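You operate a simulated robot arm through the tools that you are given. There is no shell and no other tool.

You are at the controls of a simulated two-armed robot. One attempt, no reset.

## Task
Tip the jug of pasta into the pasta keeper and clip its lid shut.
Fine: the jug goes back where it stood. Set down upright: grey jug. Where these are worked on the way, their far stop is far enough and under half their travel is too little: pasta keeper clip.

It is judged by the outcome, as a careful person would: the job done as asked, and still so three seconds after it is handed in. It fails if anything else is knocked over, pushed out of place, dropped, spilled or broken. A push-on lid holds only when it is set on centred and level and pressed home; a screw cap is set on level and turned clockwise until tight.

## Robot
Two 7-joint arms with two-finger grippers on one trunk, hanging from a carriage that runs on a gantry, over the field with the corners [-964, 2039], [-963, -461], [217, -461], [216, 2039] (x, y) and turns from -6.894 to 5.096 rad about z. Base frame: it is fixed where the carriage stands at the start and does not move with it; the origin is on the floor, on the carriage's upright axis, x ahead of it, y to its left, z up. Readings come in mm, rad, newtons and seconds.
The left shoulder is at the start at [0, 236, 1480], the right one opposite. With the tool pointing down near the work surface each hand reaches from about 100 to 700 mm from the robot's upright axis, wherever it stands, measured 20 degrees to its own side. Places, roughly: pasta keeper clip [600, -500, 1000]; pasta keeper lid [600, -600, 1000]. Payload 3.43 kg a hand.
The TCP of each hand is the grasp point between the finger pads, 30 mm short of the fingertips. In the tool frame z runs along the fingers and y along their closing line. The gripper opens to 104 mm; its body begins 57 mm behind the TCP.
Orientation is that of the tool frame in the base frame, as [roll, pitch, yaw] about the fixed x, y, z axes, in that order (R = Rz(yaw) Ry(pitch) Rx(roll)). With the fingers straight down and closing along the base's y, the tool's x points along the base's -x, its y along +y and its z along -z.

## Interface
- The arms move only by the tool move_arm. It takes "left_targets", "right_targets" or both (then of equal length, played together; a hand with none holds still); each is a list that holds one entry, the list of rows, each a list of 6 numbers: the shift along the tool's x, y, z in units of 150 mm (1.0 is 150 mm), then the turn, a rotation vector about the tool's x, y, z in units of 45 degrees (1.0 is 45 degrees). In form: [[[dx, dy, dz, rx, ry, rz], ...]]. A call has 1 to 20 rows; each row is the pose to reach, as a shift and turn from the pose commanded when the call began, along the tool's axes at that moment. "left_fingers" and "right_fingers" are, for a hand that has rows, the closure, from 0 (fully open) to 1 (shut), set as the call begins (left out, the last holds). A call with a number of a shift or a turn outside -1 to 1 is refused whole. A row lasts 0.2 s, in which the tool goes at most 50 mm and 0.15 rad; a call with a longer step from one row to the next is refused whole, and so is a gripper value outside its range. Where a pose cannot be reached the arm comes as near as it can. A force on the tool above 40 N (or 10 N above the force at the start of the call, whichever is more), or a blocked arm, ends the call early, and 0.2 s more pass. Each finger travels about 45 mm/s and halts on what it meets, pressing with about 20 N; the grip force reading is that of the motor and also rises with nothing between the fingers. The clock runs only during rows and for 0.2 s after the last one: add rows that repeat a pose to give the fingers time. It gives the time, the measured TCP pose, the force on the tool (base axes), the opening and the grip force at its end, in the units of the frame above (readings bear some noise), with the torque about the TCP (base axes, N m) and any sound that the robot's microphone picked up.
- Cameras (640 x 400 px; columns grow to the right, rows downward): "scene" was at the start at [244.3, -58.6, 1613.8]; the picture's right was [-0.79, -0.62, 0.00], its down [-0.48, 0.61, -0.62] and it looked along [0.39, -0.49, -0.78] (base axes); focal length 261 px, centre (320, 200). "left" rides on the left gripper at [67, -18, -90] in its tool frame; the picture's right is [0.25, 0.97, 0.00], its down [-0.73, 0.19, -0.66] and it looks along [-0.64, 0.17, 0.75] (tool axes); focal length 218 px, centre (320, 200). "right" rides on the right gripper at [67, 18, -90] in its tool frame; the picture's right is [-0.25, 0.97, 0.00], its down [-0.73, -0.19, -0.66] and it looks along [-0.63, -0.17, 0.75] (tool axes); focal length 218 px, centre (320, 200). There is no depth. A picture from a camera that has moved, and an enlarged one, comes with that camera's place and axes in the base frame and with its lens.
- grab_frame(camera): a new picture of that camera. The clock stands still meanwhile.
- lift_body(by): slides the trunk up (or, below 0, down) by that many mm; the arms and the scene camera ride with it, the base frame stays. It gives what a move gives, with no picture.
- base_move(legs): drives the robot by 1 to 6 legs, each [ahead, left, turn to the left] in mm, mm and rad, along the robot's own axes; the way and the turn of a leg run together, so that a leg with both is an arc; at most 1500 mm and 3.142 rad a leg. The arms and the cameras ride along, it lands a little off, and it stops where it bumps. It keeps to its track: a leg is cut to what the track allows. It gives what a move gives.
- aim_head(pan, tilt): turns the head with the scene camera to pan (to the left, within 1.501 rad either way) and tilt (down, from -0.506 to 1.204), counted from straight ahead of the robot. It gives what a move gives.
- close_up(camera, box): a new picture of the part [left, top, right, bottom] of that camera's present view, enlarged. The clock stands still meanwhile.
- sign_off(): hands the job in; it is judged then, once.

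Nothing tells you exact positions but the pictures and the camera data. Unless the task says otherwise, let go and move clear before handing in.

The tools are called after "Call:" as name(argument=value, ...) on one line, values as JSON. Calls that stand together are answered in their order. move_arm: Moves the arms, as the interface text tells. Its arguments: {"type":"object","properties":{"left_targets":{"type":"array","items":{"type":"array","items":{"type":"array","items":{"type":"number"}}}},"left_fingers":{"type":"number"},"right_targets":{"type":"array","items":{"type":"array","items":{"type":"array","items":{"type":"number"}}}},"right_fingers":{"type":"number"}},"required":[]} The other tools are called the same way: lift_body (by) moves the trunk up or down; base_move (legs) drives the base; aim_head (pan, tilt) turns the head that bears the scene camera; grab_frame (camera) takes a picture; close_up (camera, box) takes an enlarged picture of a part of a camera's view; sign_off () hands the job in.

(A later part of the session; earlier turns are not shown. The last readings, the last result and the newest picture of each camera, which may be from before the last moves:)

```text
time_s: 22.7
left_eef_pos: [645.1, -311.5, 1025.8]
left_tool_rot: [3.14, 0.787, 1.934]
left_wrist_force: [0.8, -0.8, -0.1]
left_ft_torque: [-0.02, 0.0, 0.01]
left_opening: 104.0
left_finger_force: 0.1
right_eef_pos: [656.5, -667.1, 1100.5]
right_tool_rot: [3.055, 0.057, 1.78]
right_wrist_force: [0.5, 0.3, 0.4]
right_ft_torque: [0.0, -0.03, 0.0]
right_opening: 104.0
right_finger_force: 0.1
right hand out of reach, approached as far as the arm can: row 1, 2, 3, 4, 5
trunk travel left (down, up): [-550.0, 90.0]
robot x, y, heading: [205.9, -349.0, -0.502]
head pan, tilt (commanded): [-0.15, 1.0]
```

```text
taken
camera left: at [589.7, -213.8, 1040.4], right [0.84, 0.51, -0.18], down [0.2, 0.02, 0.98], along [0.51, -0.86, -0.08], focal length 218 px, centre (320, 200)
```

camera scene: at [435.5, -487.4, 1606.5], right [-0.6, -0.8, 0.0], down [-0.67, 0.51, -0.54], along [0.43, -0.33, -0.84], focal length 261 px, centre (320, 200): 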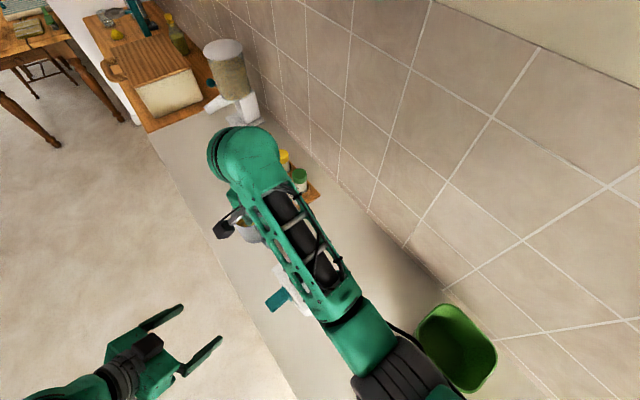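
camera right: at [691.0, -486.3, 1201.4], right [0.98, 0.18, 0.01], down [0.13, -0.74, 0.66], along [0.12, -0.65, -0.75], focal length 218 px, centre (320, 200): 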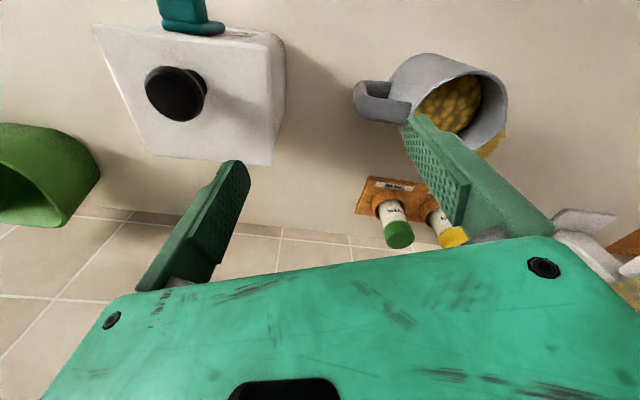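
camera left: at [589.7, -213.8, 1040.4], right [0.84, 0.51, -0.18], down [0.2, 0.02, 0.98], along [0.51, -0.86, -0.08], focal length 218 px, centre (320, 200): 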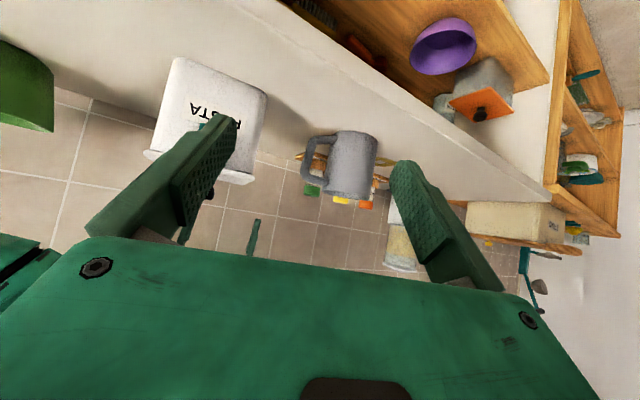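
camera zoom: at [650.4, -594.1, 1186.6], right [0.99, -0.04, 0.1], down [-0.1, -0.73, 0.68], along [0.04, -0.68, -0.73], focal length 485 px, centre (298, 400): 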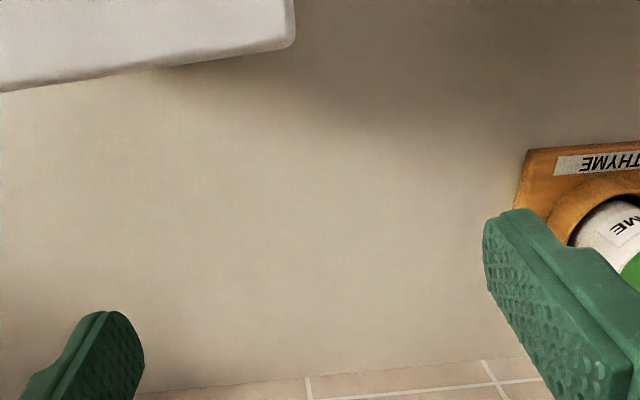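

The right arm can't turn its wrist that way at this spot; it stopped short behind the keeper without contact. I'll bring it back to a neutral pose and use the left arm for the lid, jug and clip instead.

Call:
move_arm(right_targets=[[[-0.07, -0.167, 0, 0, 0, -0.158], [-0.14, -0.333, 0, 0, 0, -0.317], [-0.21, -0.5, 0, 0, 0, -0.475], [-0.28, -0.667, 0, 0, 0, -0.633], [-0.35, -0.833, 0, 0, 0, -0.79], [-0.43, -1, 0, 0, 0, -0.95], [-0.43, -1, 0, 0, 0, -0.95]]])

Call:
grab_frame(camera="scene")

Call:
grab_frame(camera="right")

```text
time_s: 24.3
left_eef_pos: [645.1, -309.8, 1025.8]
left_tool_rot: [3.141, 0.785, 1.936]
left_wrist_force: [0.3, 0.3, 0.6]
left_ft_torque: [0.03, -0.01, 0.0]
left_opening: 104.1
left_finger_force: 0.0
right_eef_pos: [539.6, -769.6, 1048.5]
right_tool_rot: [3.115, 0.101, 2.529]
right_wrist_force: [-0.1, 0.3, 0.6]
right_ft_torque: [0.04, 0.01, 0.0]
right_opening: 104.1
right_finger_force: 0.2
right hand out of reach, approached as far as the arm can: row 1, 2, 3, 4, 5, 6, 7
trunk travel left (down, up): [-550.0, 90.0]
robot x, y, heading: [210.3, -349.5, -0.496]
head pan, tilt (commanded): [-0.15, 1.0]
```

```text
taken
camera scene: at [435.4, -487.4, 1606.5], right [-0.6, -0.8, 0.0], down [-0.67, 0.51, -0.54], along [0.43, -0.33, -0.84], focal length 261 px, centre (320, 200)
```

scene: 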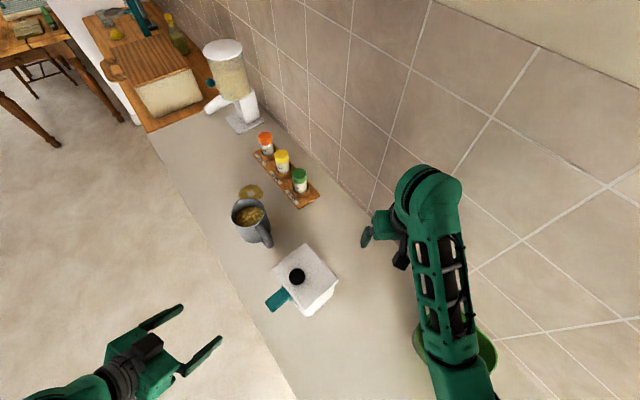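

```text
taken
camera right: at [485.6, -713.7, 1131.0], right [0.76, 0.65, 0.05], down [0.42, -0.55, 0.72], along [0.5, -0.53, -0.69], focal length 218 px, centre (320, 200)
```

right: 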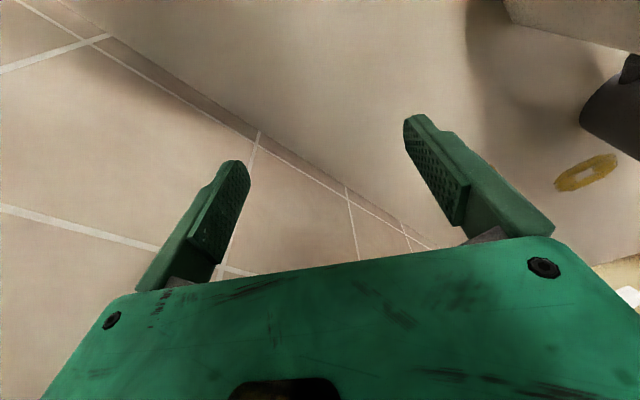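

The right arm is stuck in an awkward branch near the wall, still touching nothing. I'll command a comfortable pose for it over the free worktop between keeper and bowl.

Call:
move_arm(right_targets=[[[-0.15, -0.1, 0.13, 0, 0, -0.08], [-0.31, -0.2, 0.26, 0, 0, -0.16], [-0.46, -0.3, 0.39, 0, 0, -0.24], [-0.615, -0.393, 0.52, 0, 0, -0.32], [-0.615, -0.393, 0.52, 0, 0, -0.32]]])

Call:
grab_frame(camera="scene")

```text
time_s: 24.8
left_eef_pos: [644.8, -308.3, 1025.3]
left_tool_rot: [3.14, 0.783, 1.935]
left_wrist_force: [-0.2, -0.9, -1.0]
left_ft_torque: [0.0, 0.03, -0.02]
left_opening: 104.1
left_finger_force: 0.1
right_eef_pos: [559.2, -801.0, 1017.3]
right_tool_rot: [3.104, 0.094, 2.631]
right_wrist_force: [-5.0, 14.6, -1.0]
right_ft_torque: [0.17, 0.03, -0.54]
right_opening: 96.9
right_finger_force: 0.0
trunk travel left (down, up): [-550.0, 90.0]
robot x, y, heading: [207.4, -346.2, -0.496]
head pan, tilt (commanded): [-0.15, 1.0]
stopped in row 2 (right hand): the force on the tool passed its limit at 84 N (the readings are from after the stop); the commanded pose is now the measured one
```

```text
taken
camera scene: at [434.9, -486.2, 1606.0], right [-0.6, -0.8, 0.0], down [-0.67, 0.51, -0.54], along [0.43, -0.33, -0.84], focal length 261 px, centre (320, 200)
```

scene: 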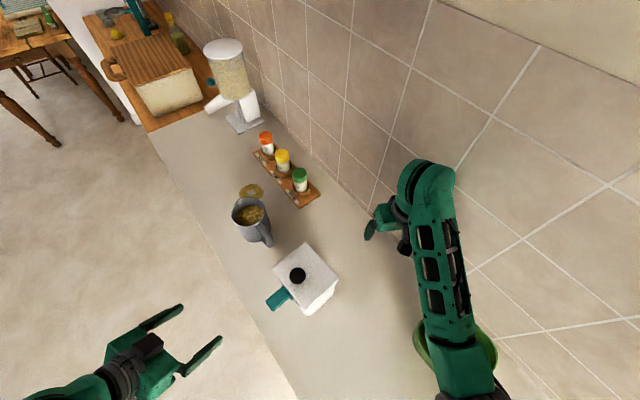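

A right fingertip brushed the wall, and nothing else moved. I now know each call starts from the measured pose after such a stop, so I'll move that hand straight away from the wall.

Call:
move_arm(right_targets=[[[0.144, 0.126, -0.05, 0, 0, 0], [0.288, 0.252, -0.1, 0, 0, 0], [0.432, 0.377, -0.153, 0, 0, 0]]])

Call:
grab_frame(camera="scene")

Call:
grab_frame(camera="right")

```text
time_s: 25.6
left_eef_pos: [644.5, -310.1, 1026.3]
left_tool_rot: [-3.141, 0.785, 1.935]
left_wrist_force: [0.4, 0.3, -0.4]
left_ft_torque: [-0.03, 0.02, -0.01]
left_opening: 104.0
left_finger_force: 0.1
right_eef_pos: [529.6, -722.1, 1038.5]
right_tool_rot: [3.111, 0.098, 2.63]
right_wrist_force: [-0.1, 0.0, 0.3]
right_ft_torque: [-0.03, 0.0, 0.0]
right_opening: 104.0
right_finger_force: 0.0
trunk travel left (down, up): [-550.0, 90.0]
robot x, y, heading: [206.3, -350.4, -0.502]
head pan, tilt (commanded): [-0.15, 1.0]
```

```text
taken
camera scene: at [435.2, -487.1, 1606.5], right [-0.6, -0.8, 0.0], down [-0.67, 0.51, -0.54], along [0.43, -0.33, -0.84], focal length 261 px, centre (320, 200)
```

scene: 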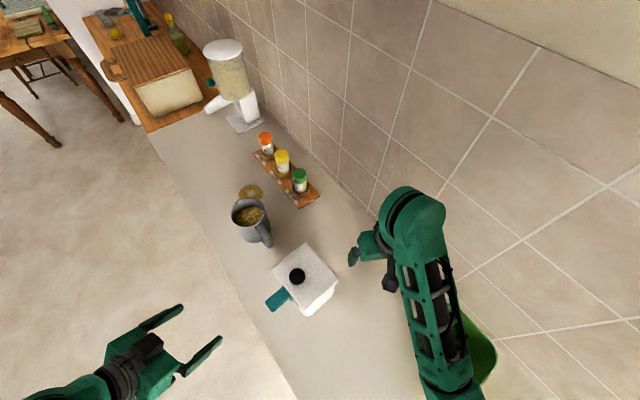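

```text
taken
camera right: at [470.2, -671.8, 1121.3], right [0.69, 0.72, 0.06], down [0.47, -0.51, 0.72], along [0.55, -0.47, -0.69], focal length 218 px, centre (320, 200)
```

right: 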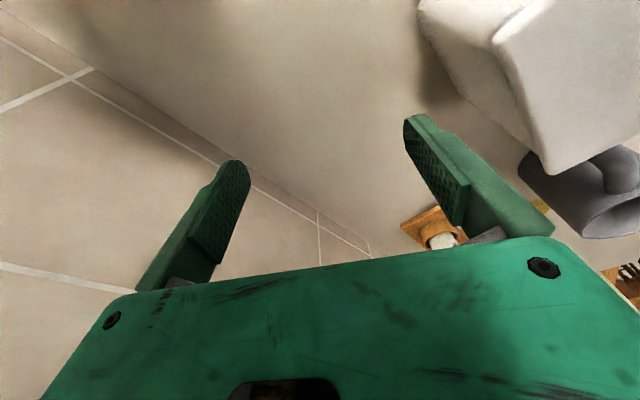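

The right hand is clear and comfortable now. I'll raise and tuck it to a parking spot, then set the robot's stance for the left arm.

Call:
move_arm(right_targets=[[[0, 0, -0.3, 0, 0, 0], [0.25, 0.09, -0.31, 0, 0, 0], [0.5, 0.18, -0.31, 0, 0, 0], [0.756, 0.265, -0.31, 0, 0, 0]]])

```text
time_s: 26.6
left_eef_pos: [644.1, -311.2, 1025.9]
left_tool_rot: [3.139, 0.785, 1.936]
left_wrist_force: [0.3, -0.3, -0.1]
left_ft_torque: [-0.01, 0.0, 0.03]
left_opening: 104.2
left_finger_force: 0.1
right_eef_pos: [444.9, -632.5, 1073.5]
right_tool_rot: [3.11, 0.1, 2.63]
right_wrist_force: [0.3, -0.7, -0.4]
right_ft_torque: [-0.01, -0.01, 0.02]
right_opening: 104.1
right_finger_force: 0.2
trunk travel left (down, up): [-550.0, 90.0]
robot x, y, heading: [205.3, -345.6, -0.495]
head pan, tilt (commanded): [-0.15, 1.0]
```

Next I'll raise the left hand and point its tool straight down again before the base moves.

Call:
move_arm(left_targets=[[[-0.1, 0, -0.1, 0, 0.167, 0], [-0.2, 0, -0.2, 0, 0.333, 0], [-0.3, 0, -0.3, 0, 0.5, 0], [-0.4, 0, -0.4, 0, 0.667, 0], [-0.5, 0, -0.5, 0, 0.833, 0], [-0.6, 0, -0.6, 0, 1, 0]]])

Call:
base_move(legs=[[0, 0, -0.36], [-28, 37, 0]])

Call:
aim_head(pan=0.15, tilt=1.0)

Call:
grab_frame(camera="scene")

Call:
grab_frame(camera="left")

Call:
grab_frame(camera="right")

```text
time_s: 28.0
left_eef_pos: [645.4, -311.4, 1119.1]
left_tool_rot: [3.136, 0.006, 1.935]
left_wrist_force: [-0.5, -0.2, 0.1]
left_ft_torque: [0.0, 0.01, 0.03]
left_opening: 103.9
left_finger_force: 0.1
left hand out of reach, approached as far as the arm can: row 6
right_eef_pos: [446.3, -631.9, 1073.3]
right_tool_rot: [3.109, 0.1, 2.629]
right_wrist_force: [-0.6, 0.3, 0.3]
right_ft_torque: [0.01, 0.01, 0.01]
right_opening: 103.8
right_finger_force: 0.0
trunk travel left (down, up): [-550.0, 90.0]
robot x, y, heading: [209.0, -351.7, -0.499]
head pan, tilt (commanded): [-0.15, 1.0]
```

```text
time_s: 30.1
left_eef_pos: [639.4, -421.4, 1117.3]
left_tool_rot: [3.135, 0.006, 1.578]
left_wrist_force: [-0.7, 0.2, -0.4]
left_ft_torque: [-0.02, -0.01, 0.02]
left_opening: 104.2
left_finger_force: 0.0
right_eef_pos: [340.0, -655.3, 1072.9]
right_tool_rot: [3.111, 0.1, 2.273]
right_wrist_force: [0.0, 0.0, 0.7]
right_ft_torque: [-0.01, -0.01, 0.01]
right_opening: 104.2
right_finger_force: 0.0
trunk travel left (down, up): [-550.0, 90.0]
robot x, y, heading: [218.4, -304.6, -0.858]
head pan, tilt (commanded): [-0.15, 1.0]
```

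```text
time_s: 30.9
left_eef_pos: [638.1, -422.7, 1117.1]
left_tool_rot: [3.137, 0.004, 1.58]
left_wrist_force: [0.8, -0.4, 0.0]
left_ft_torque: [0.0, -0.01, -0.02]
left_opening: 104.1
left_finger_force: 0.0
right_eef_pos: [339.9, -653.7, 1073.7]
right_tool_rot: [3.111, 0.099, 2.277]
right_wrist_force: [-0.1, 0.1, 0.2]
right_ft_torque: [0.0, -0.02, -0.01]
right_opening: 103.9
right_finger_force: 0.0
trunk travel left (down, up): [-550.0, 90.0]
robot x, y, heading: [212.6, -305.2, -0.86]
head pan, tilt (commanded): [0.15, 1.0]
```

```text
taken
camera scene: at [395.6, -500.8, 1606.5], right [-0.65, -0.76, 0.0], down [-0.64, 0.55, -0.54], along [0.41, -0.35, -0.84], focal length 261 px, centre (320, 200)
```

scene: 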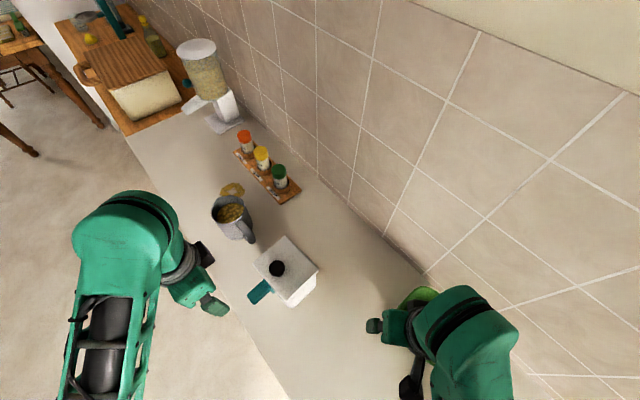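

```text
taken
camera left: at [620.7, -355.8, 1204.1], right [0.97, 0.26, 0.0], down [0.19, -0.72, 0.66], along [0.17, -0.64, -0.75], focal length 218 px, centre (320, 200)
```

left: 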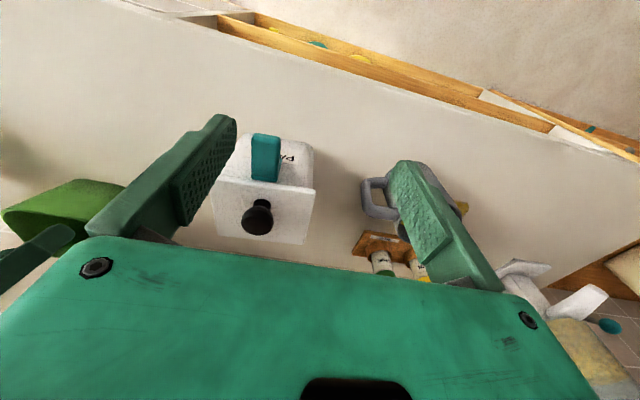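

```text
taken
camera right: at [302.0, -586.6, 1156.3], right [0.9, 0.44, 0.06], down [0.27, -0.64, 0.72], along [0.35, -0.63, -0.69], focal length 218 px, centre (320, 200)
```

right: 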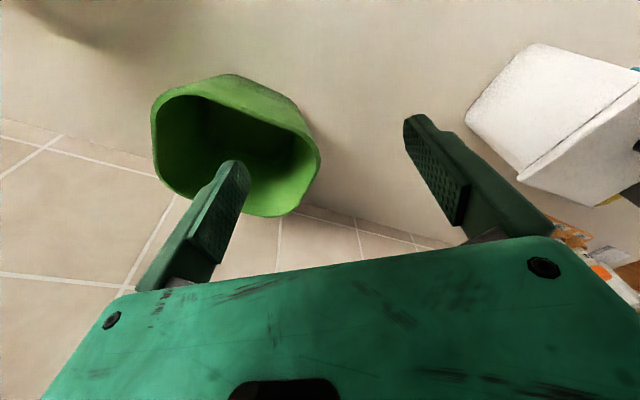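

The left hand can now approach the knob with its fingers closing along the keeper's width. I'll move it over the knob at a safe height.

Call:
move_arm(left_targets=[[[-0.207, -0.064, 0, 0, 0, -0.022], [-0.414, -0.127, 0, 0, 0, -0.044], [-0.621, -0.19, 0, 0, 0, -0.066], [-0.828, -0.254, 0, 0, 0, -0.087], [-0.828, -0.254, 0, 0, 0, -0.087]]], left_fingers=0)

Call:
close_up(camera="left", box=[220, 20, 420, 200])

Call:
grab_frame(camera="left")

Call:
close_up(camera="right", box=[440, 20, 640, 300])

```text
time_s: 32.0
left_eef_pos: [600.3, -546.7, 1117.3]
left_tool_rot: [3.137, 0.006, 1.647]
left_wrist_force: [-0.2, 0.6, -0.9]
left_ft_torque: [0.02, 0.01, 0.06]
left_opening: 104.0
left_finger_force: 0.1
right_eef_pos: [341.0, -654.2, 1072.4]
right_tool_rot: [3.11, 0.099, 2.273]
right_wrist_force: [-0.2, -1.5, 0.1]
right_ft_torque: [0.01, -0.02, 0.03]
right_opening: 104.2
right_finger_force: 0.0
trunk travel left (down, up): [-550.0, 90.0]
robot x, y, heading: [213.6, -306.0, -0.854]
head pan, tilt (commanded): [0.15, 1.0]
```

```text
2.22 times, centred on (320, 110) of left
camera zoom: at [577.9, -482.1, 1204.3], right [0.95, 0.33, 0.0], down [0.24, -0.71, 0.66], along [0.22, -0.62, -0.75], focal length 485 px, centre (320, 400)
```

zoom: 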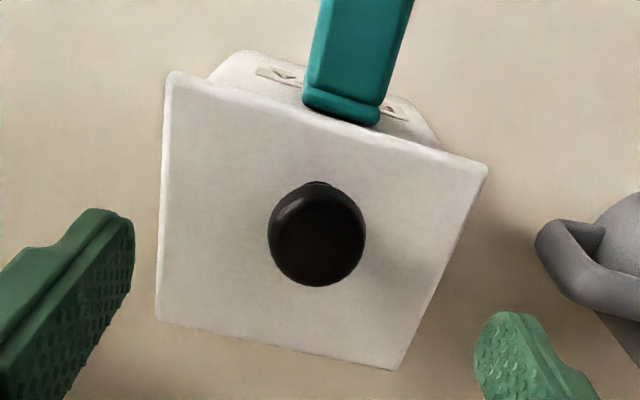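

```text
taken
camera left: at [577.9, -482.1, 1204.3], right [0.95, 0.33, 0.0], down [0.24, -0.71, 0.66], along [0.22, -0.62, -0.75], focal length 218 px, centre (320, 200)
```

left: 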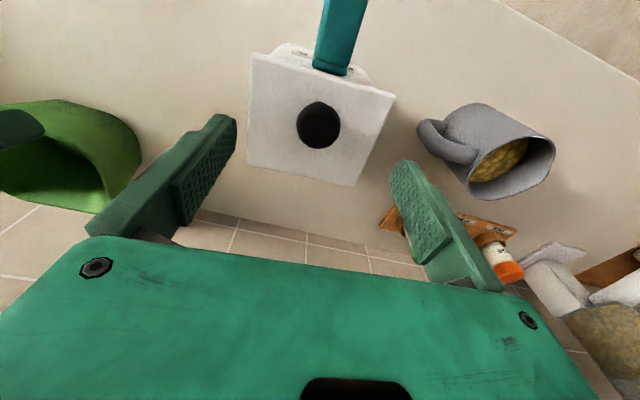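

```text
1.43 times, centred on (540, 160) of right
camera zoom: at [302.0, -586.6, 1156.3], right [0.9, 0.44, 0.06], down [0.27, -0.64, 0.72], along [0.35, -0.63, -0.69], focal length 312 px, centre (6, 257)
```

zoom: 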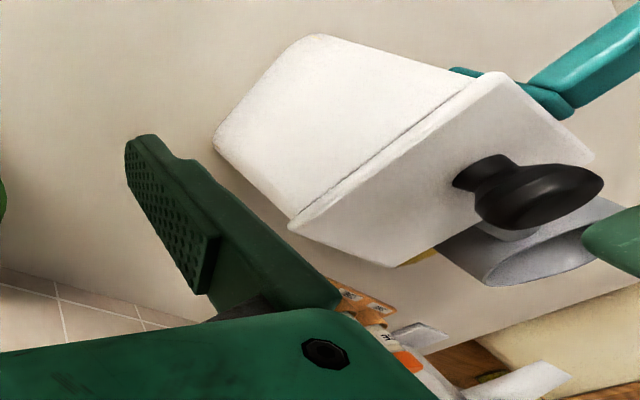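

The knob is centred under the left hand at about (600.5, -548). I'll descend so the pads straddle the knob head, staying above the lid.

Call:
move_arm(left_targets=[[[0, 0, 0.14, 0, 0, 0], [0, 0, 0.28, 0, 0, 0], [0.0, 0, 0.4, 0, 0, 0], [0, 0, 0.4, 0, 0, 0]]], left_fingers=0)

Call:
close_up(camera="right", box=[440, 20, 640, 300])

Call:
grab_frame(camera="left")

```text
time_s: 33.0
left_eef_pos: [602.7, -546.6, 1057.9]
left_tool_rot: [3.138, 0.006, 1.645]
left_wrist_force: [0.8, -0.1, 0.0]
left_ft_torque: [0.0, 0.04, 0.0]
left_opening: 104.1
left_finger_force: 0.0
right_eef_pos: [339.0, -653.5, 1073.4]
right_tool_rot: [3.111, 0.1, 2.275]
right_wrist_force: [0.1, 0.3, 0.5]
right_ft_torque: [0.0, -0.03, -0.02]
right_opening: 103.9
right_finger_force: 0.1
trunk travel left (down, up): [-550.0, 90.0]
robot x, y, heading: [210.9, -303.5, -0.853]
head pan, tilt (commanded): [0.15, 1.0]
```

```text
1.43 times, centred on (540, 160) of right
camera zoom: at [302.0, -586.6, 1156.3], right [0.9, 0.44, 0.06], down [0.27, -0.64, 0.72], along [0.35, -0.63, -0.69], focal length 312 px, centre (6, 257)
```

zoom: 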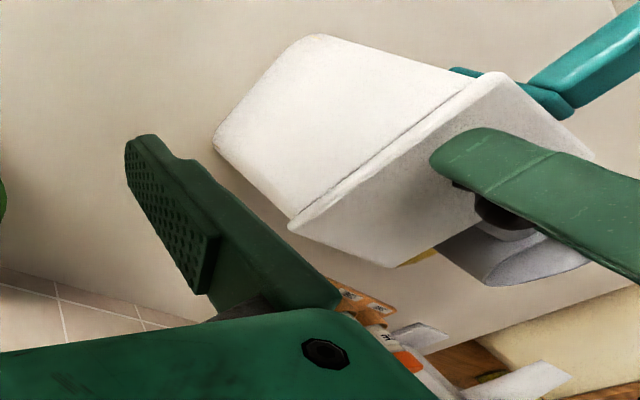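

```text
taken
camera left: at [578.9, -481.9, 1145.1], right [0.95, 0.33, 0.0], down [0.24, -0.71, 0.66], along [0.22, -0.62, -0.75], focal length 218 px, centre (320, 200)
```

left: 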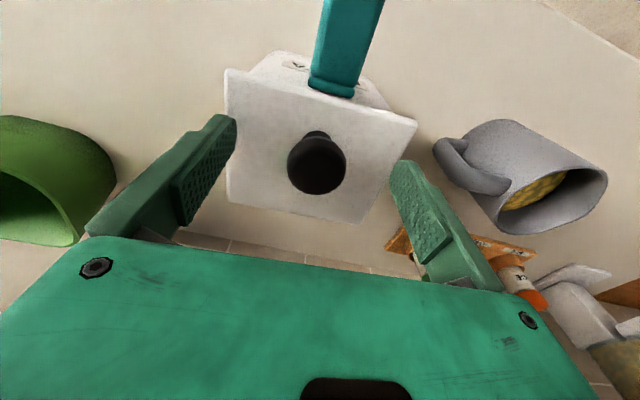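

The fingers straddle the knob cleanly. I'll close on it.

Call:
move_arm(left_targets=[[[0, 0, 0, 0, 0, 0], [0, 0, 0, 0, 0, 0], [0, 0, 0, 0, 0, 0], [0, 0, 0, 0, 0, 0], [0, 0, 0, 0, 0, 0], [0, 0, 0, 0, 0, 0]]], left_fingers=1)

Call:
grab_frame(camera="left")

Call:
close_up(camera="right", box=[440, 20, 640, 300])

```text
time_s: 34.5
left_eef_pos: [601.0, -548.1, 1057.8]
left_tool_rot: [3.138, 0.007, 1.647]
left_wrist_force: [-0.6, -0.8, 0.5]
left_ft_torque: [0.01, 0.03, -0.02]
left_opening: 35.0
left_finger_force: 19.8
right_eef_pos: [339.4, -653.4, 1073.9]
right_tool_rot: [3.11, 0.099, 2.274]
right_wrist_force: [-1.0, -0.5, 0.2]
right_ft_torque: [-0.03, 0.01, -0.03]
right_opening: 104.1
right_finger_force: 0.0
trunk travel left (down, up): [-550.0, 90.0]
robot x, y, heading: [211.9, -304.0, -0.857]
head pan, tilt (commanded): [0.15, 1.0]
```

```text
taken
camera left: at [578.7, -482.0, 1145.1], right [0.95, 0.33, 0.0], down [0.24, -0.71, 0.66], along [0.22, -0.62, -0.75], focal length 218 px, centre (320, 200)
```

left: 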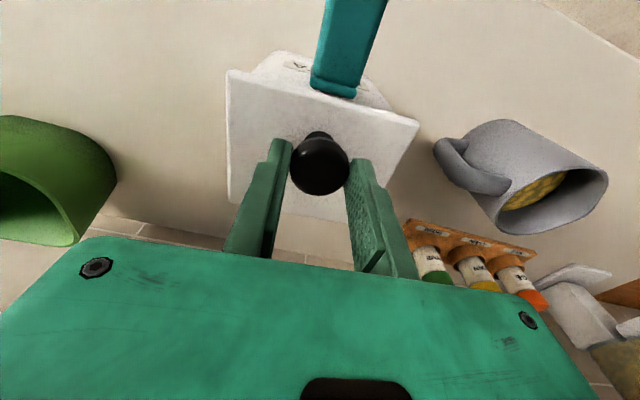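

```text
1.43 times, centred on (540, 160) of right
camera zoom: at [301.8, -586.6, 1156.2], right [0.9, 0.44, 0.06], down [0.27, -0.64, 0.72], along [0.35, -0.63, -0.69], focal length 312 px, centre (6, 257)
```

zoom: 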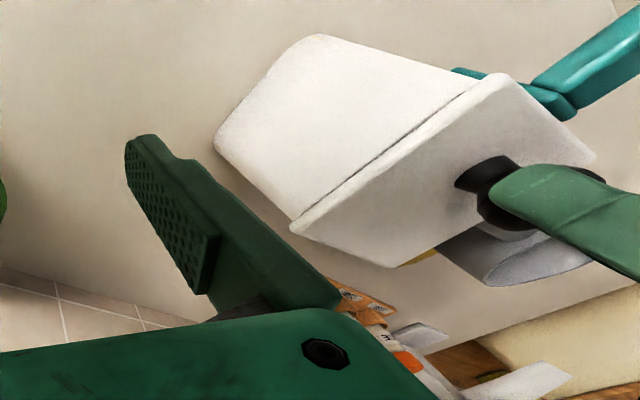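

The knob is gripped at 35 mm. I'll lift only a few millimetres to learn whether the lid is hinged or loose.

Call:
move_arm(left_targets=[[[0, 0, -0.02, 0, 0, 0], [0, 0, -0.04, 0, 0, 0], [-0.006, 0, -0.06, 0, 0, 0], [-0.012, 0, -0.08, 0, 0, 0]]])

Call:
grab_frame(camera="left")

Call:
close_up(camera="right", box=[440, 20, 640, 300])

Call:
close_up(camera="scene", box=[220, 200, 340, 320])

```text
time_s: 35.5
left_eef_pos: [604.0, -550.0, 1070.0]
left_tool_rot: [3.135, 0.006, 1.647]
left_wrist_force: [0.3, 0.0, 0.9]
left_ft_torque: [0.04, 0.01, 0.03]
left_opening: 38.3
left_finger_force: 0.5
right_eef_pos: [340.5, -653.7, 1073.8]
right_tool_rot: [3.109, 0.1, 2.276]
right_wrist_force: [0.8, 0.6, 0.3]
right_ft_torque: [0.0, -0.02, -0.01]
right_opening: 103.6
right_finger_force: 0.1
trunk travel left (down, up): [-550.0, 90.0]
robot x, y, heading: [211.1, -304.5, -0.858]
head pan, tilt (commanded): [0.15, 1.0]
```

```text
taken
camera left: at [579.9, -484.1, 1157.5], right [0.95, 0.33, 0.0], down [0.24, -0.71, 0.66], along [0.22, -0.63, -0.75], focal length 218 px, centre (320, 200)
```

left: 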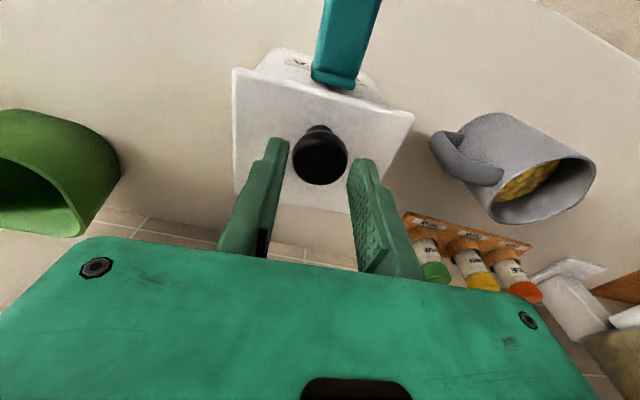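

```text
1.43 times, centred on (540, 160) of right
camera zoom: at [301.9, -586.5, 1156.3], right [0.9, 0.44, 0.06], down [0.27, -0.64, 0.72], along [0.35, -0.63, -0.69], focal length 312 px, centre (6, 257)
```

zoom: 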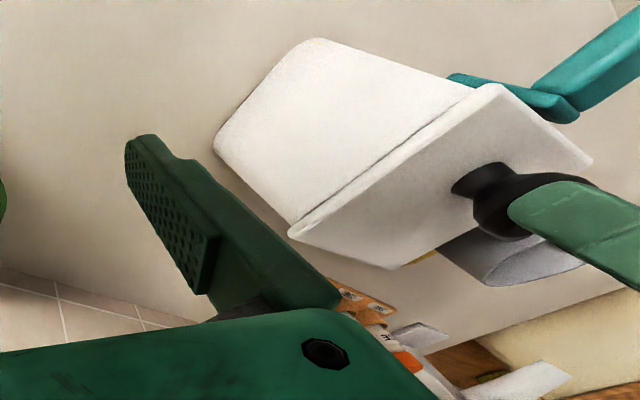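

```text
3.33 times, centred on (280, 260) of scene
camera zoom: at [395.6, -500.7, 1606.5], right [-0.65, -0.76, 0.0], down [-0.64, 0.55, -0.54], along [0.41, -0.35, -0.84], focal length 870 px, centre (453, 0)
```

zoom: 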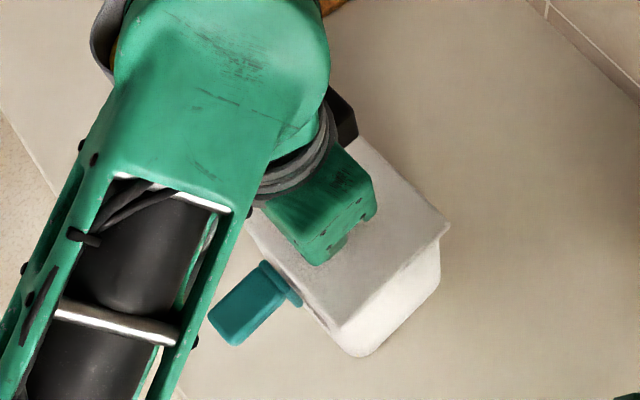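

The grip slipped off the knob and the keeper seems to have shifted a few millimetres, so something still holds the lid. I'll look closely before doing anything more.

Call:
close_up(camera="left", box=[220, 30, 420, 220])

Call:
close_up(camera="right", box=[450, 30, 640, 180])

```text
2.11 times, centred on (320, 125) of left
camera zoom: at [579.9, -484.1, 1157.5], right [0.95, 0.33, 0.0], down [0.24, -0.71, 0.66], along [0.22, -0.63, -0.75], focal length 460 px, centre (320, 358)
```

zoom: 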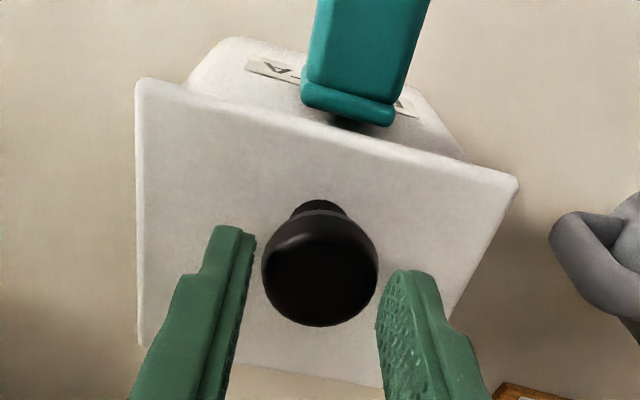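

```text
2.67 times, centred on (545, 105) of right
camera zoom: at [301.9, -586.5, 1156.3], right [0.9, 0.44, 0.06], down [0.27, -0.64, 0.72], along [0.35, -0.63, -0.69], focal length 582 px, centre (-280, 453)
```

zoom: 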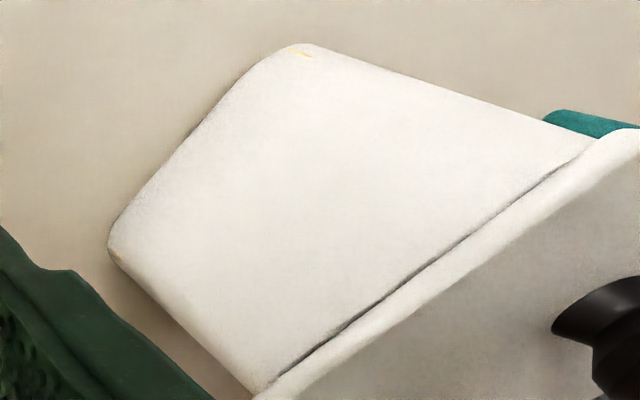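

Let me release the knob gently and get detailed views of the clip, because it may in fact be latched now.

Call:
move_arm(left_targets=[[[0, 0, 0, 0, 0, 0], [0, 0, 0, 0, 0, 0], [0, 0, 0, 0, 0, 0], [0, 0, 0, 0, 0, 0], [0, 0, -0.15, 0, 0, 0], [0, 0, -0.3, 0, 0, 0]]], left_fingers=0)

Call:
close_up(camera="right", box=[570, 30, 640, 90])

Call:
close_up(camera="left", box=[290, 0, 390, 100])

Call:
close_up(camera="scene", box=[240, 260, 300, 320])

```text
time_s: 36.9
left_eef_pos: [601.7, -549.9, 1116.0]
left_tool_rot: [3.136, 0.004, 1.647]
left_wrist_force: [0.8, 0.5, -0.4]
left_ft_torque: [0.02, 0.01, 0.02]
left_opening: 103.9
left_finger_force: 0.1
right_eef_pos: [340.0, -653.3, 1074.2]
right_tool_rot: [3.111, 0.1, 2.275]
right_wrist_force: [0.0, -0.3, 1.7]
right_ft_torque: [-0.01, -0.01, -0.03]
right_opening: 103.9
right_finger_force: 0.0
trunk travel left (down, up): [-550.0, 90.0]
robot x, y, heading: [214.2, -306.6, -0.853]
head pan, tilt (commanded): [0.15, 1.0]
```

```text
6.67 times, centred on (605, 60) of right
camera zoom: at [302.0, -586.6, 1156.3], right [0.9, 0.44, 0.06], down [0.27, -0.64, 0.72], along [0.35, -0.63, -0.69], focal length 1455 px, centre (-1580, 1133)
```

zoom: 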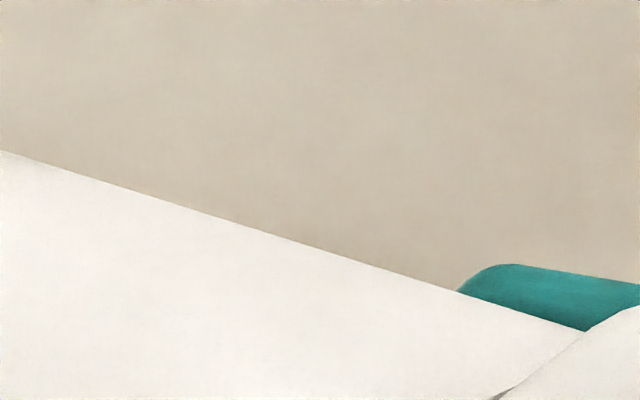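

```text
4.00 times, centred on (340, 50) of left
camera zoom: at [578.3, -484.5, 1202.2], right [0.95, 0.33, 0.0], down [0.24, -0.71, 0.66], along [0.22, -0.62, -0.75], focal length 873 px, centre (240, 800)
```

zoom: 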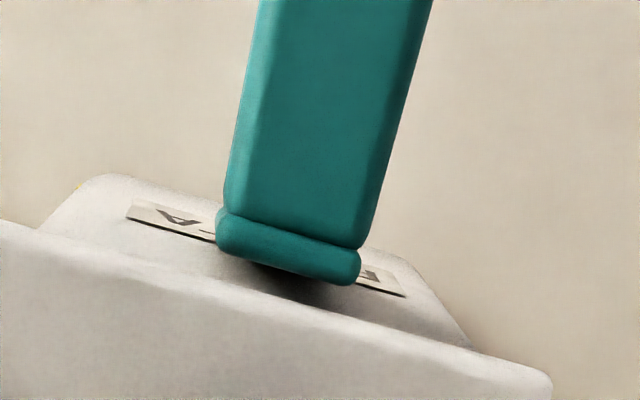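

```text
6.67 times, centred on (270, 290) of scene
camera zoom: at [395.7, -500.7, 1606.5], right [-0.65, -0.76, 0.0], down [-0.64, 0.55, -0.54], along [0.41, -0.35, -0.84], focal length 1740 px, centre (653, -400)
```

zoom: 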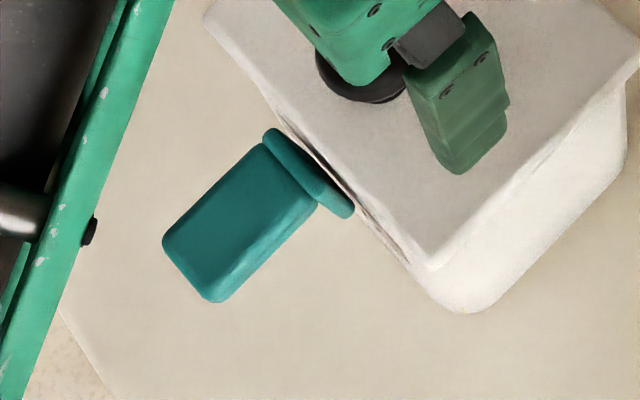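

There is now a visible gap between the lid's front edge and the clip, so the lid itself seems to have moved relative to the box. I'll compare with the earlier view from the same pose.

Call:
close_up(camera="left", box=[220, 20, 420, 200])

Call:
close_up(camera="right", box=[440, 20, 640, 300])

Call:
close_up(camera="right", box=[510, 50, 640, 180])

```text
2.22 times, centred on (320, 110) of left
camera zoom: at [578.3, -484.5, 1202.2], right [0.95, 0.33, 0.0], down [0.24, -0.71, 0.66], along [0.22, -0.62, -0.75], focal length 485 px, centre (320, 400)
```

zoom: 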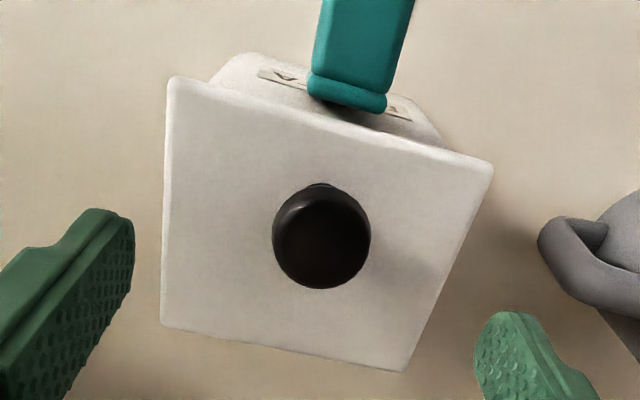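

```text
1.43 times, centred on (540, 160) of right
camera zoom: at [302.0, -586.6, 1156.3], right [0.9, 0.44, 0.06], down [0.27, -0.64, 0.72], along [0.35, -0.63, -0.69], focal length 312 px, centre (6, 257)
```

zoom: 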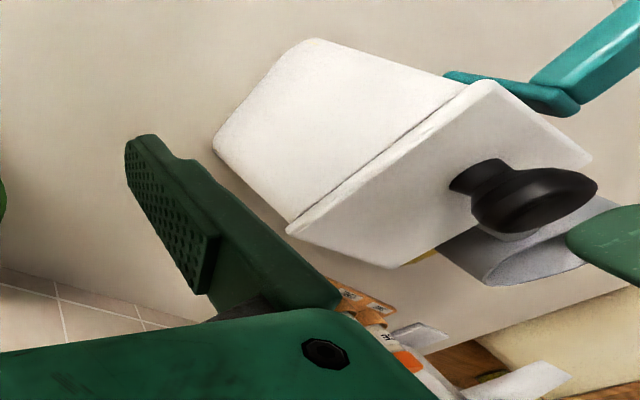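

```text
3.08 times, centred on (575, 115) of right
camera zoom: at [302.0, -586.6, 1156.3], right [0.9, 0.44, 0.06], down [0.27, -0.64, 0.72], along [0.35, -0.63, -0.69], focal length 672 px, centre (-465, 462)
```

zoom: 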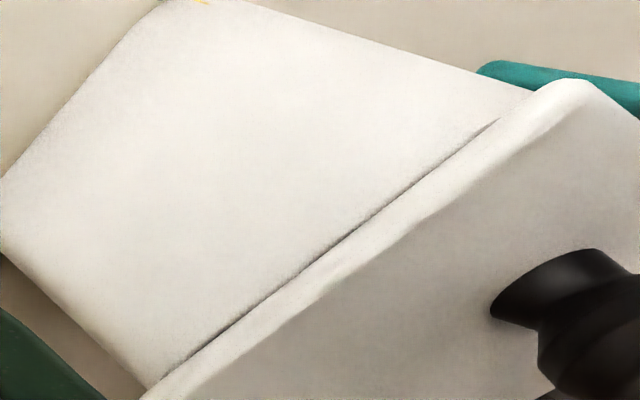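

The clip's upper lip used to overlap the lid's edge, and now it stands about 5 mm off it. So the clip was probably latched and its whole L-shape pivots at the bottom of the plate. I'll get a side view of it with the left camera to confirm.

Call:
move_arm(left_targets=[[[0.2, 0.18, 0, 0, 0, 0], [0.4, 0.36, 0, 0, 0, 0], [0.6, 0.54, 0, 0, 0, 0], [0.8, 0.72, 0, 0, 0, 0], [1, 0.9, 0, 0, 0, 0]]])

Call:
move_arm(left_targets=[[[0.05, 0.03, 0.08, 0, -0.16, 0], [0.1, 0.06, 0.16, 0, -0.33, 0], [0.15, 0.1, 0.25, 0, -0.5, 0], [0.2, 0.13, 0.33, 0, -0.66, 0], [0.25, 0.16, 0.42, 0, -0.83, 0], [0.3, 0.2, 0.5, 0, -1, 0]]])

Call:
grab_frame(camera="left")

```text
time_s: 38.0
left_eef_pos: [724.4, -389.7, 1115.5]
left_tool_rot: [3.137, 0.005, 1.646]
left_wrist_force: [-0.2, -0.6, 0.5]
left_ft_torque: [-0.01, 0.01, -0.01]
left_opening: 104.0
left_finger_force: 0.2
right_eef_pos: [340.7, -653.9, 1073.0]
right_tool_rot: [3.11, 0.099, 2.274]
right_wrist_force: [0.3, -0.2, -0.4]
right_ft_torque: [0.01, -0.01, 0.0]
right_opening: 104.0
right_finger_force: 0.1
trunk travel left (down, up): [-550.0, 90.0]
robot x, y, heading: [214.9, -306.2, -0.855]
head pan, tilt (commanded): [0.15, 1.0]
```

```text
time_s: 39.5
left_eef_pos: [753.2, -340.1, 1039.1]
left_tool_rot: [3.135, 0.793, 1.643]
left_wrist_force: [-0.5, -1.0, 0.3]
left_ft_torque: [0.03, -0.01, 0.01]
left_opening: 103.9
left_finger_force: 0.1
right_eef_pos: [339.9, -653.5, 1074.3]
right_tool_rot: [3.11, 0.098, 2.275]
right_wrist_force: [0.6, 0.0, 0.3]
right_ft_torque: [-0.01, -0.02, 0.02]
right_opening: 103.7
right_finger_force: 0.2
trunk travel left (down, up): [-550.0, 90.0]
robot x, y, heading: [213.9, -309.3, -0.853]
head pan, tilt (commanded): [0.15, 1.0]
```

```text
taken
camera left: at [727.1, -232.5, 1051.4], right [0.95, 0.25, -0.18], down [0.19, -0.03, 0.98], along [0.24, -0.97, -0.08], focal length 218 px, centre (320, 200)
```

left: 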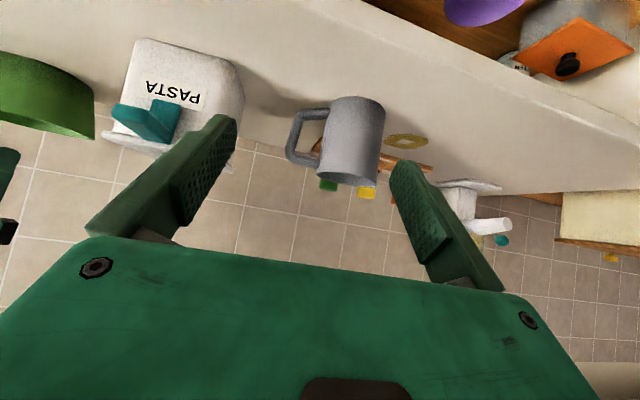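

Call:
close_up(camera="left", box=[95, 70, 215, 180])

Call:
close_up(camera="left", box=[280, 80, 440, 200])

```text
3.64 times, centred on (155, 125) of left
camera zoom: at [727.1, -232.5, 1051.4], right [0.95, 0.25, -0.18], down [0.19, -0.03, 0.98], along [0.24, -0.97, -0.08], focal length 794 px, centre (920, 473)
```

zoom: 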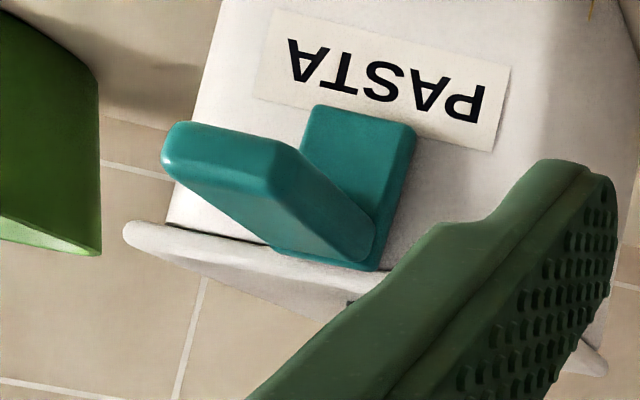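

```text
3.33 times, centred on (360, 140) of left
camera zoom: at [727.1, -232.5, 1051.4], right [0.95, 0.25, -0.18], down [0.19, -0.03, 0.98], along [0.24, -0.97, -0.08], focal length 728 px, centre (187, 400)
```

zoom: 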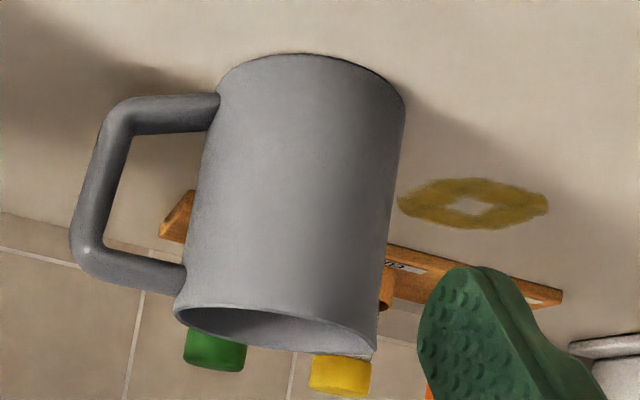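

The clip is a rigid-looking L: a plate on the box front that overlaps the lid edge, with a lever sticking out. I believe it is latched and opens by swinging the lever outward and down. I'll bring the left hand above the lever to pinch it across its width.

Call:
move_arm(left_targets=[[[-0.05, 0, -0.05, 0, 0.167, 0], [-0.1, 0, -0.1, 0, 0.333, 0], [-0.15, 0, -0.15, 0, 0.5, 0], [-0.2, 0, -0.2, 0, 0.667, 0], [-0.25, 0, -0.25, 0, 0.833, 0], [-0.28, 0, -0.28, 0, 1, 0]]], left_fingers=0.35)

Call:
move_arm(left_targets=[[[-0.15, -0.25, 0, 0, 0, 0], [-0.3, -0.5, 0, 0, 0, 0], [-0.45, -0.75, 0, 0, 0, 0], [-0.6, -1, 0, 0, 0, 0]]])

```text
time_s: 40.9
left_eef_pos: [752.7, -341.4, 1098.1]
left_tool_rot: [3.138, 0.005, 1.648]
left_wrist_force: [0.8, -0.1, 0.0]
left_ft_torque: [0.03, 0.0, 0.01]
left_opening: 67.9
left_finger_force: 0.1
right_eef_pos: [340.9, -652.7, 1073.3]
right_tool_rot: [3.111, 0.098, 2.274]
right_wrist_force: [0.2, -0.4, 0.6]
right_ft_torque: [-0.03, 0.0, -0.02]
right_opening: 104.0
right_finger_force: 0.0
trunk travel left (down, up): [-550.0, 90.0]
robot x, y, heading: [214.8, -305.4, -0.86]
head pan, tilt (commanded): [0.15, 1.0]
```

```text
time_s: 41.9
left_eef_pos: [608.3, -445.7, 1097.0]
left_tool_rot: [3.138, 0.005, 1.647]
left_wrist_force: [-0.6, 0.8, -0.7]
left_ft_torque: [0.0, 0.0, -0.03]
left_opening: 67.4
left_finger_force: 0.0
right_eef_pos: [339.8, -653.8, 1073.0]
right_tool_rot: [3.108, 0.1, 2.274]
right_wrist_force: [0.5, -0.2, 1.1]
right_ft_torque: [0.0, -0.02, 0.01]
right_opening: 103.8
right_finger_force: 0.2
trunk travel left (down, up): [-550.0, 90.0]
robot x, y, heading: [217.9, -303.3, -0.855]
head pan, tilt (commanded): [0.15, 1.0]
```

Call:
move_arm(left_targets=[[[-0.135, -0.05, 0, 0, 0, 0], [-0.269, -0.099, 0, 0, 0, 0], [-0.269, -0.099, 0.1, 0, 0, 0]]])

Call:
grab_frame(camera="left")

Call:
close_up(camera="scene", box=[220, 240, 320, 330])

```text
time_s: 42.6
left_eef_pos: [596.9, -483.9, 1083.1]
left_tool_rot: [3.137, 0.007, 1.648]
left_wrist_force: [0.2, -0.7, 0.5]
left_ft_torque: [0.01, 0.02, -0.01]
left_opening: 67.5
left_finger_force: 0.0
right_eef_pos: [339.5, -654.5, 1072.6]
right_tool_rot: [3.11, 0.099, 2.275]
right_wrist_force: [0.7, -0.4, 0.4]
right_ft_torque: [0.0, 0.02, 0.01]
right_opening: 104.2
right_finger_force: 0.0
trunk travel left (down, up): [-550.0, 90.0]
robot x, y, heading: [215.5, -300.1, -0.855]
head pan, tilt (commanded): [0.15, 1.0]
```

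```text
taken
camera left: at [574.8, -419.5, 1170.3], right [0.95, 0.33, 0.0], down [0.24, -0.71, 0.66], along [0.22, -0.62, -0.75], focal length 218 px, centre (320, 200)
```

left: 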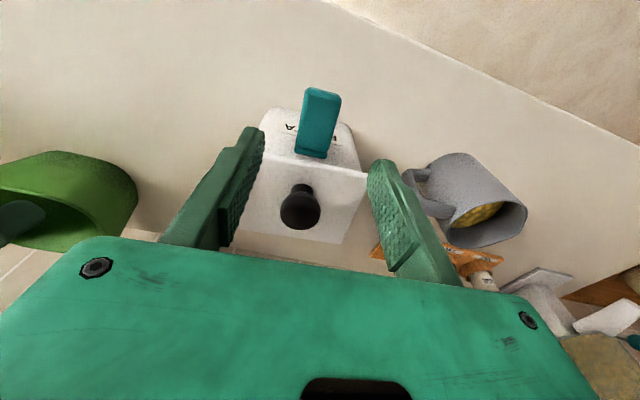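

```text
4.44 times, centred on (270, 285) of scene
camera zoom: at [395.6, -500.7, 1606.5], right [-0.65, -0.76, 0.0], down [-0.64, 0.55, -0.54], along [0.41, -0.35, -0.84], focal length 1160 px, centre (542, -178)
```

zoom: 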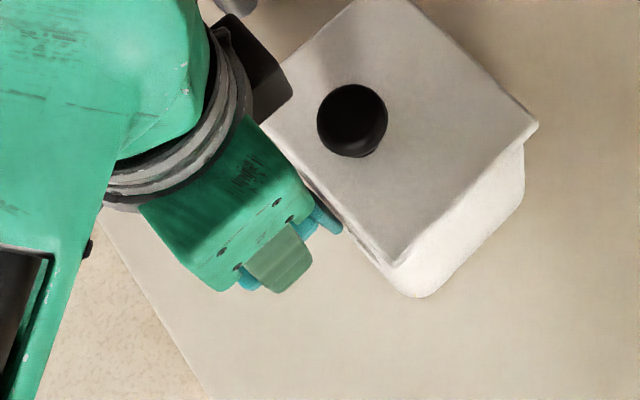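

The lever lies centred between the fingers. I'll descend to straddle it and close gently.

Call:
move_arm(left_targets=[[[0, 0, 0.15, 0, 0, 0], [0, 0, 0.3, 0, 0, 0], [0, 0, 0.43, 0, 0, 0], [0, 0, 0.55, 0, 0, 0], [0, 0, 0.55, 0, 0, 0]]])

Call:
grab_frame(camera="left")

```text
time_s: 43.9
left_eef_pos: [598.0, -485.0, 1001.7]
left_tool_rot: [3.138, 0.005, 1.647]
left_wrist_force: [-0.5, -0.2, 0.5]
left_ft_torque: [0.02, 0.02, 0.0]
left_opening: 67.5
left_finger_force: 0.0
right_eef_pos: [339.6, -652.3, 1074.0]
right_tool_rot: [3.109, 0.099, 2.274]
right_wrist_force: [-0.7, 0.4, 0.3]
right_ft_torque: [0.0, -0.03, 0.01]
right_opening: 103.9
right_finger_force: 0.1
trunk travel left (down, up): [-550.0, 90.0]
robot x, y, heading: [214.3, -306.0, -0.853]
head pan, tilt (commanded): [0.15, 1.0]
```

```text
taken
camera left: at [575.5, -419.6, 1088.8], right [0.95, 0.33, 0.0], down [0.24, -0.71, 0.66], along [0.22, -0.62, -0.75], focal length 218 px, centre (320, 200)
```

left: 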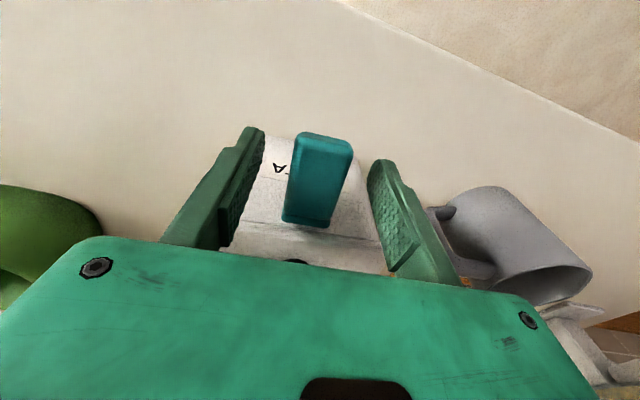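

Call:
move_arm(left_targets=[[[0, 0, 0, 0, 0, 0], [0, 0, 0, 0, 0, 0], [0, 0, 0, 0, 0, 0], [0, 0, 0, 0, 0, 0]]], left_fingers=1)

Call:
grab_frame(camera="left")

```text
time_s: 44.9
left_eef_pos: [597.8, -485.0, 1001.1]
left_tool_rot: [3.138, 0.006, 1.648]
left_wrist_force: [-0.2, -0.1, 0.1]
left_ft_torque: [0.01, 0.02, 0.1]
left_opening: 29.0
left_finger_force: 20.0
right_eef_pos: [338.9, -654.2, 1072.1]
right_tool_rot: [3.112, 0.097, 2.274]
right_wrist_force: [-0.2, 0.6, -0.1]
right_ft_torque: [0.0, -0.02, -0.02]
right_opening: 103.8
right_finger_force: 0.1
trunk travel left (down, up): [-550.0, 90.0]
robot x, y, heading: [217.6, -304.4, -0.853]
head pan, tilt (commanded): [0.15, 1.0]
```

```text
taken
camera left: at [575.5, -419.6, 1088.8], right [0.95, 0.33, 0.0], down [0.24, -0.71, 0.66], along [0.22, -0.62, -0.75], focal length 218 px, centre (320, 200)
```

left: 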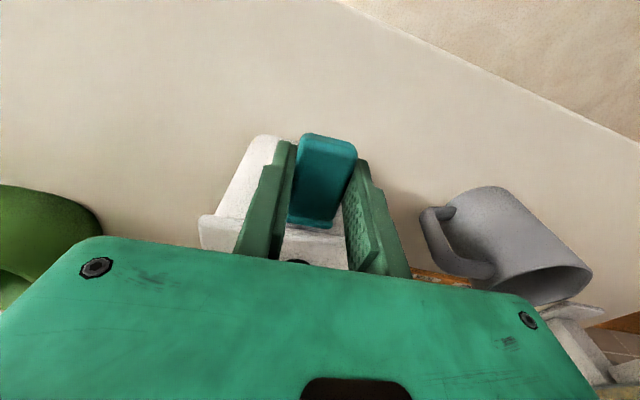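

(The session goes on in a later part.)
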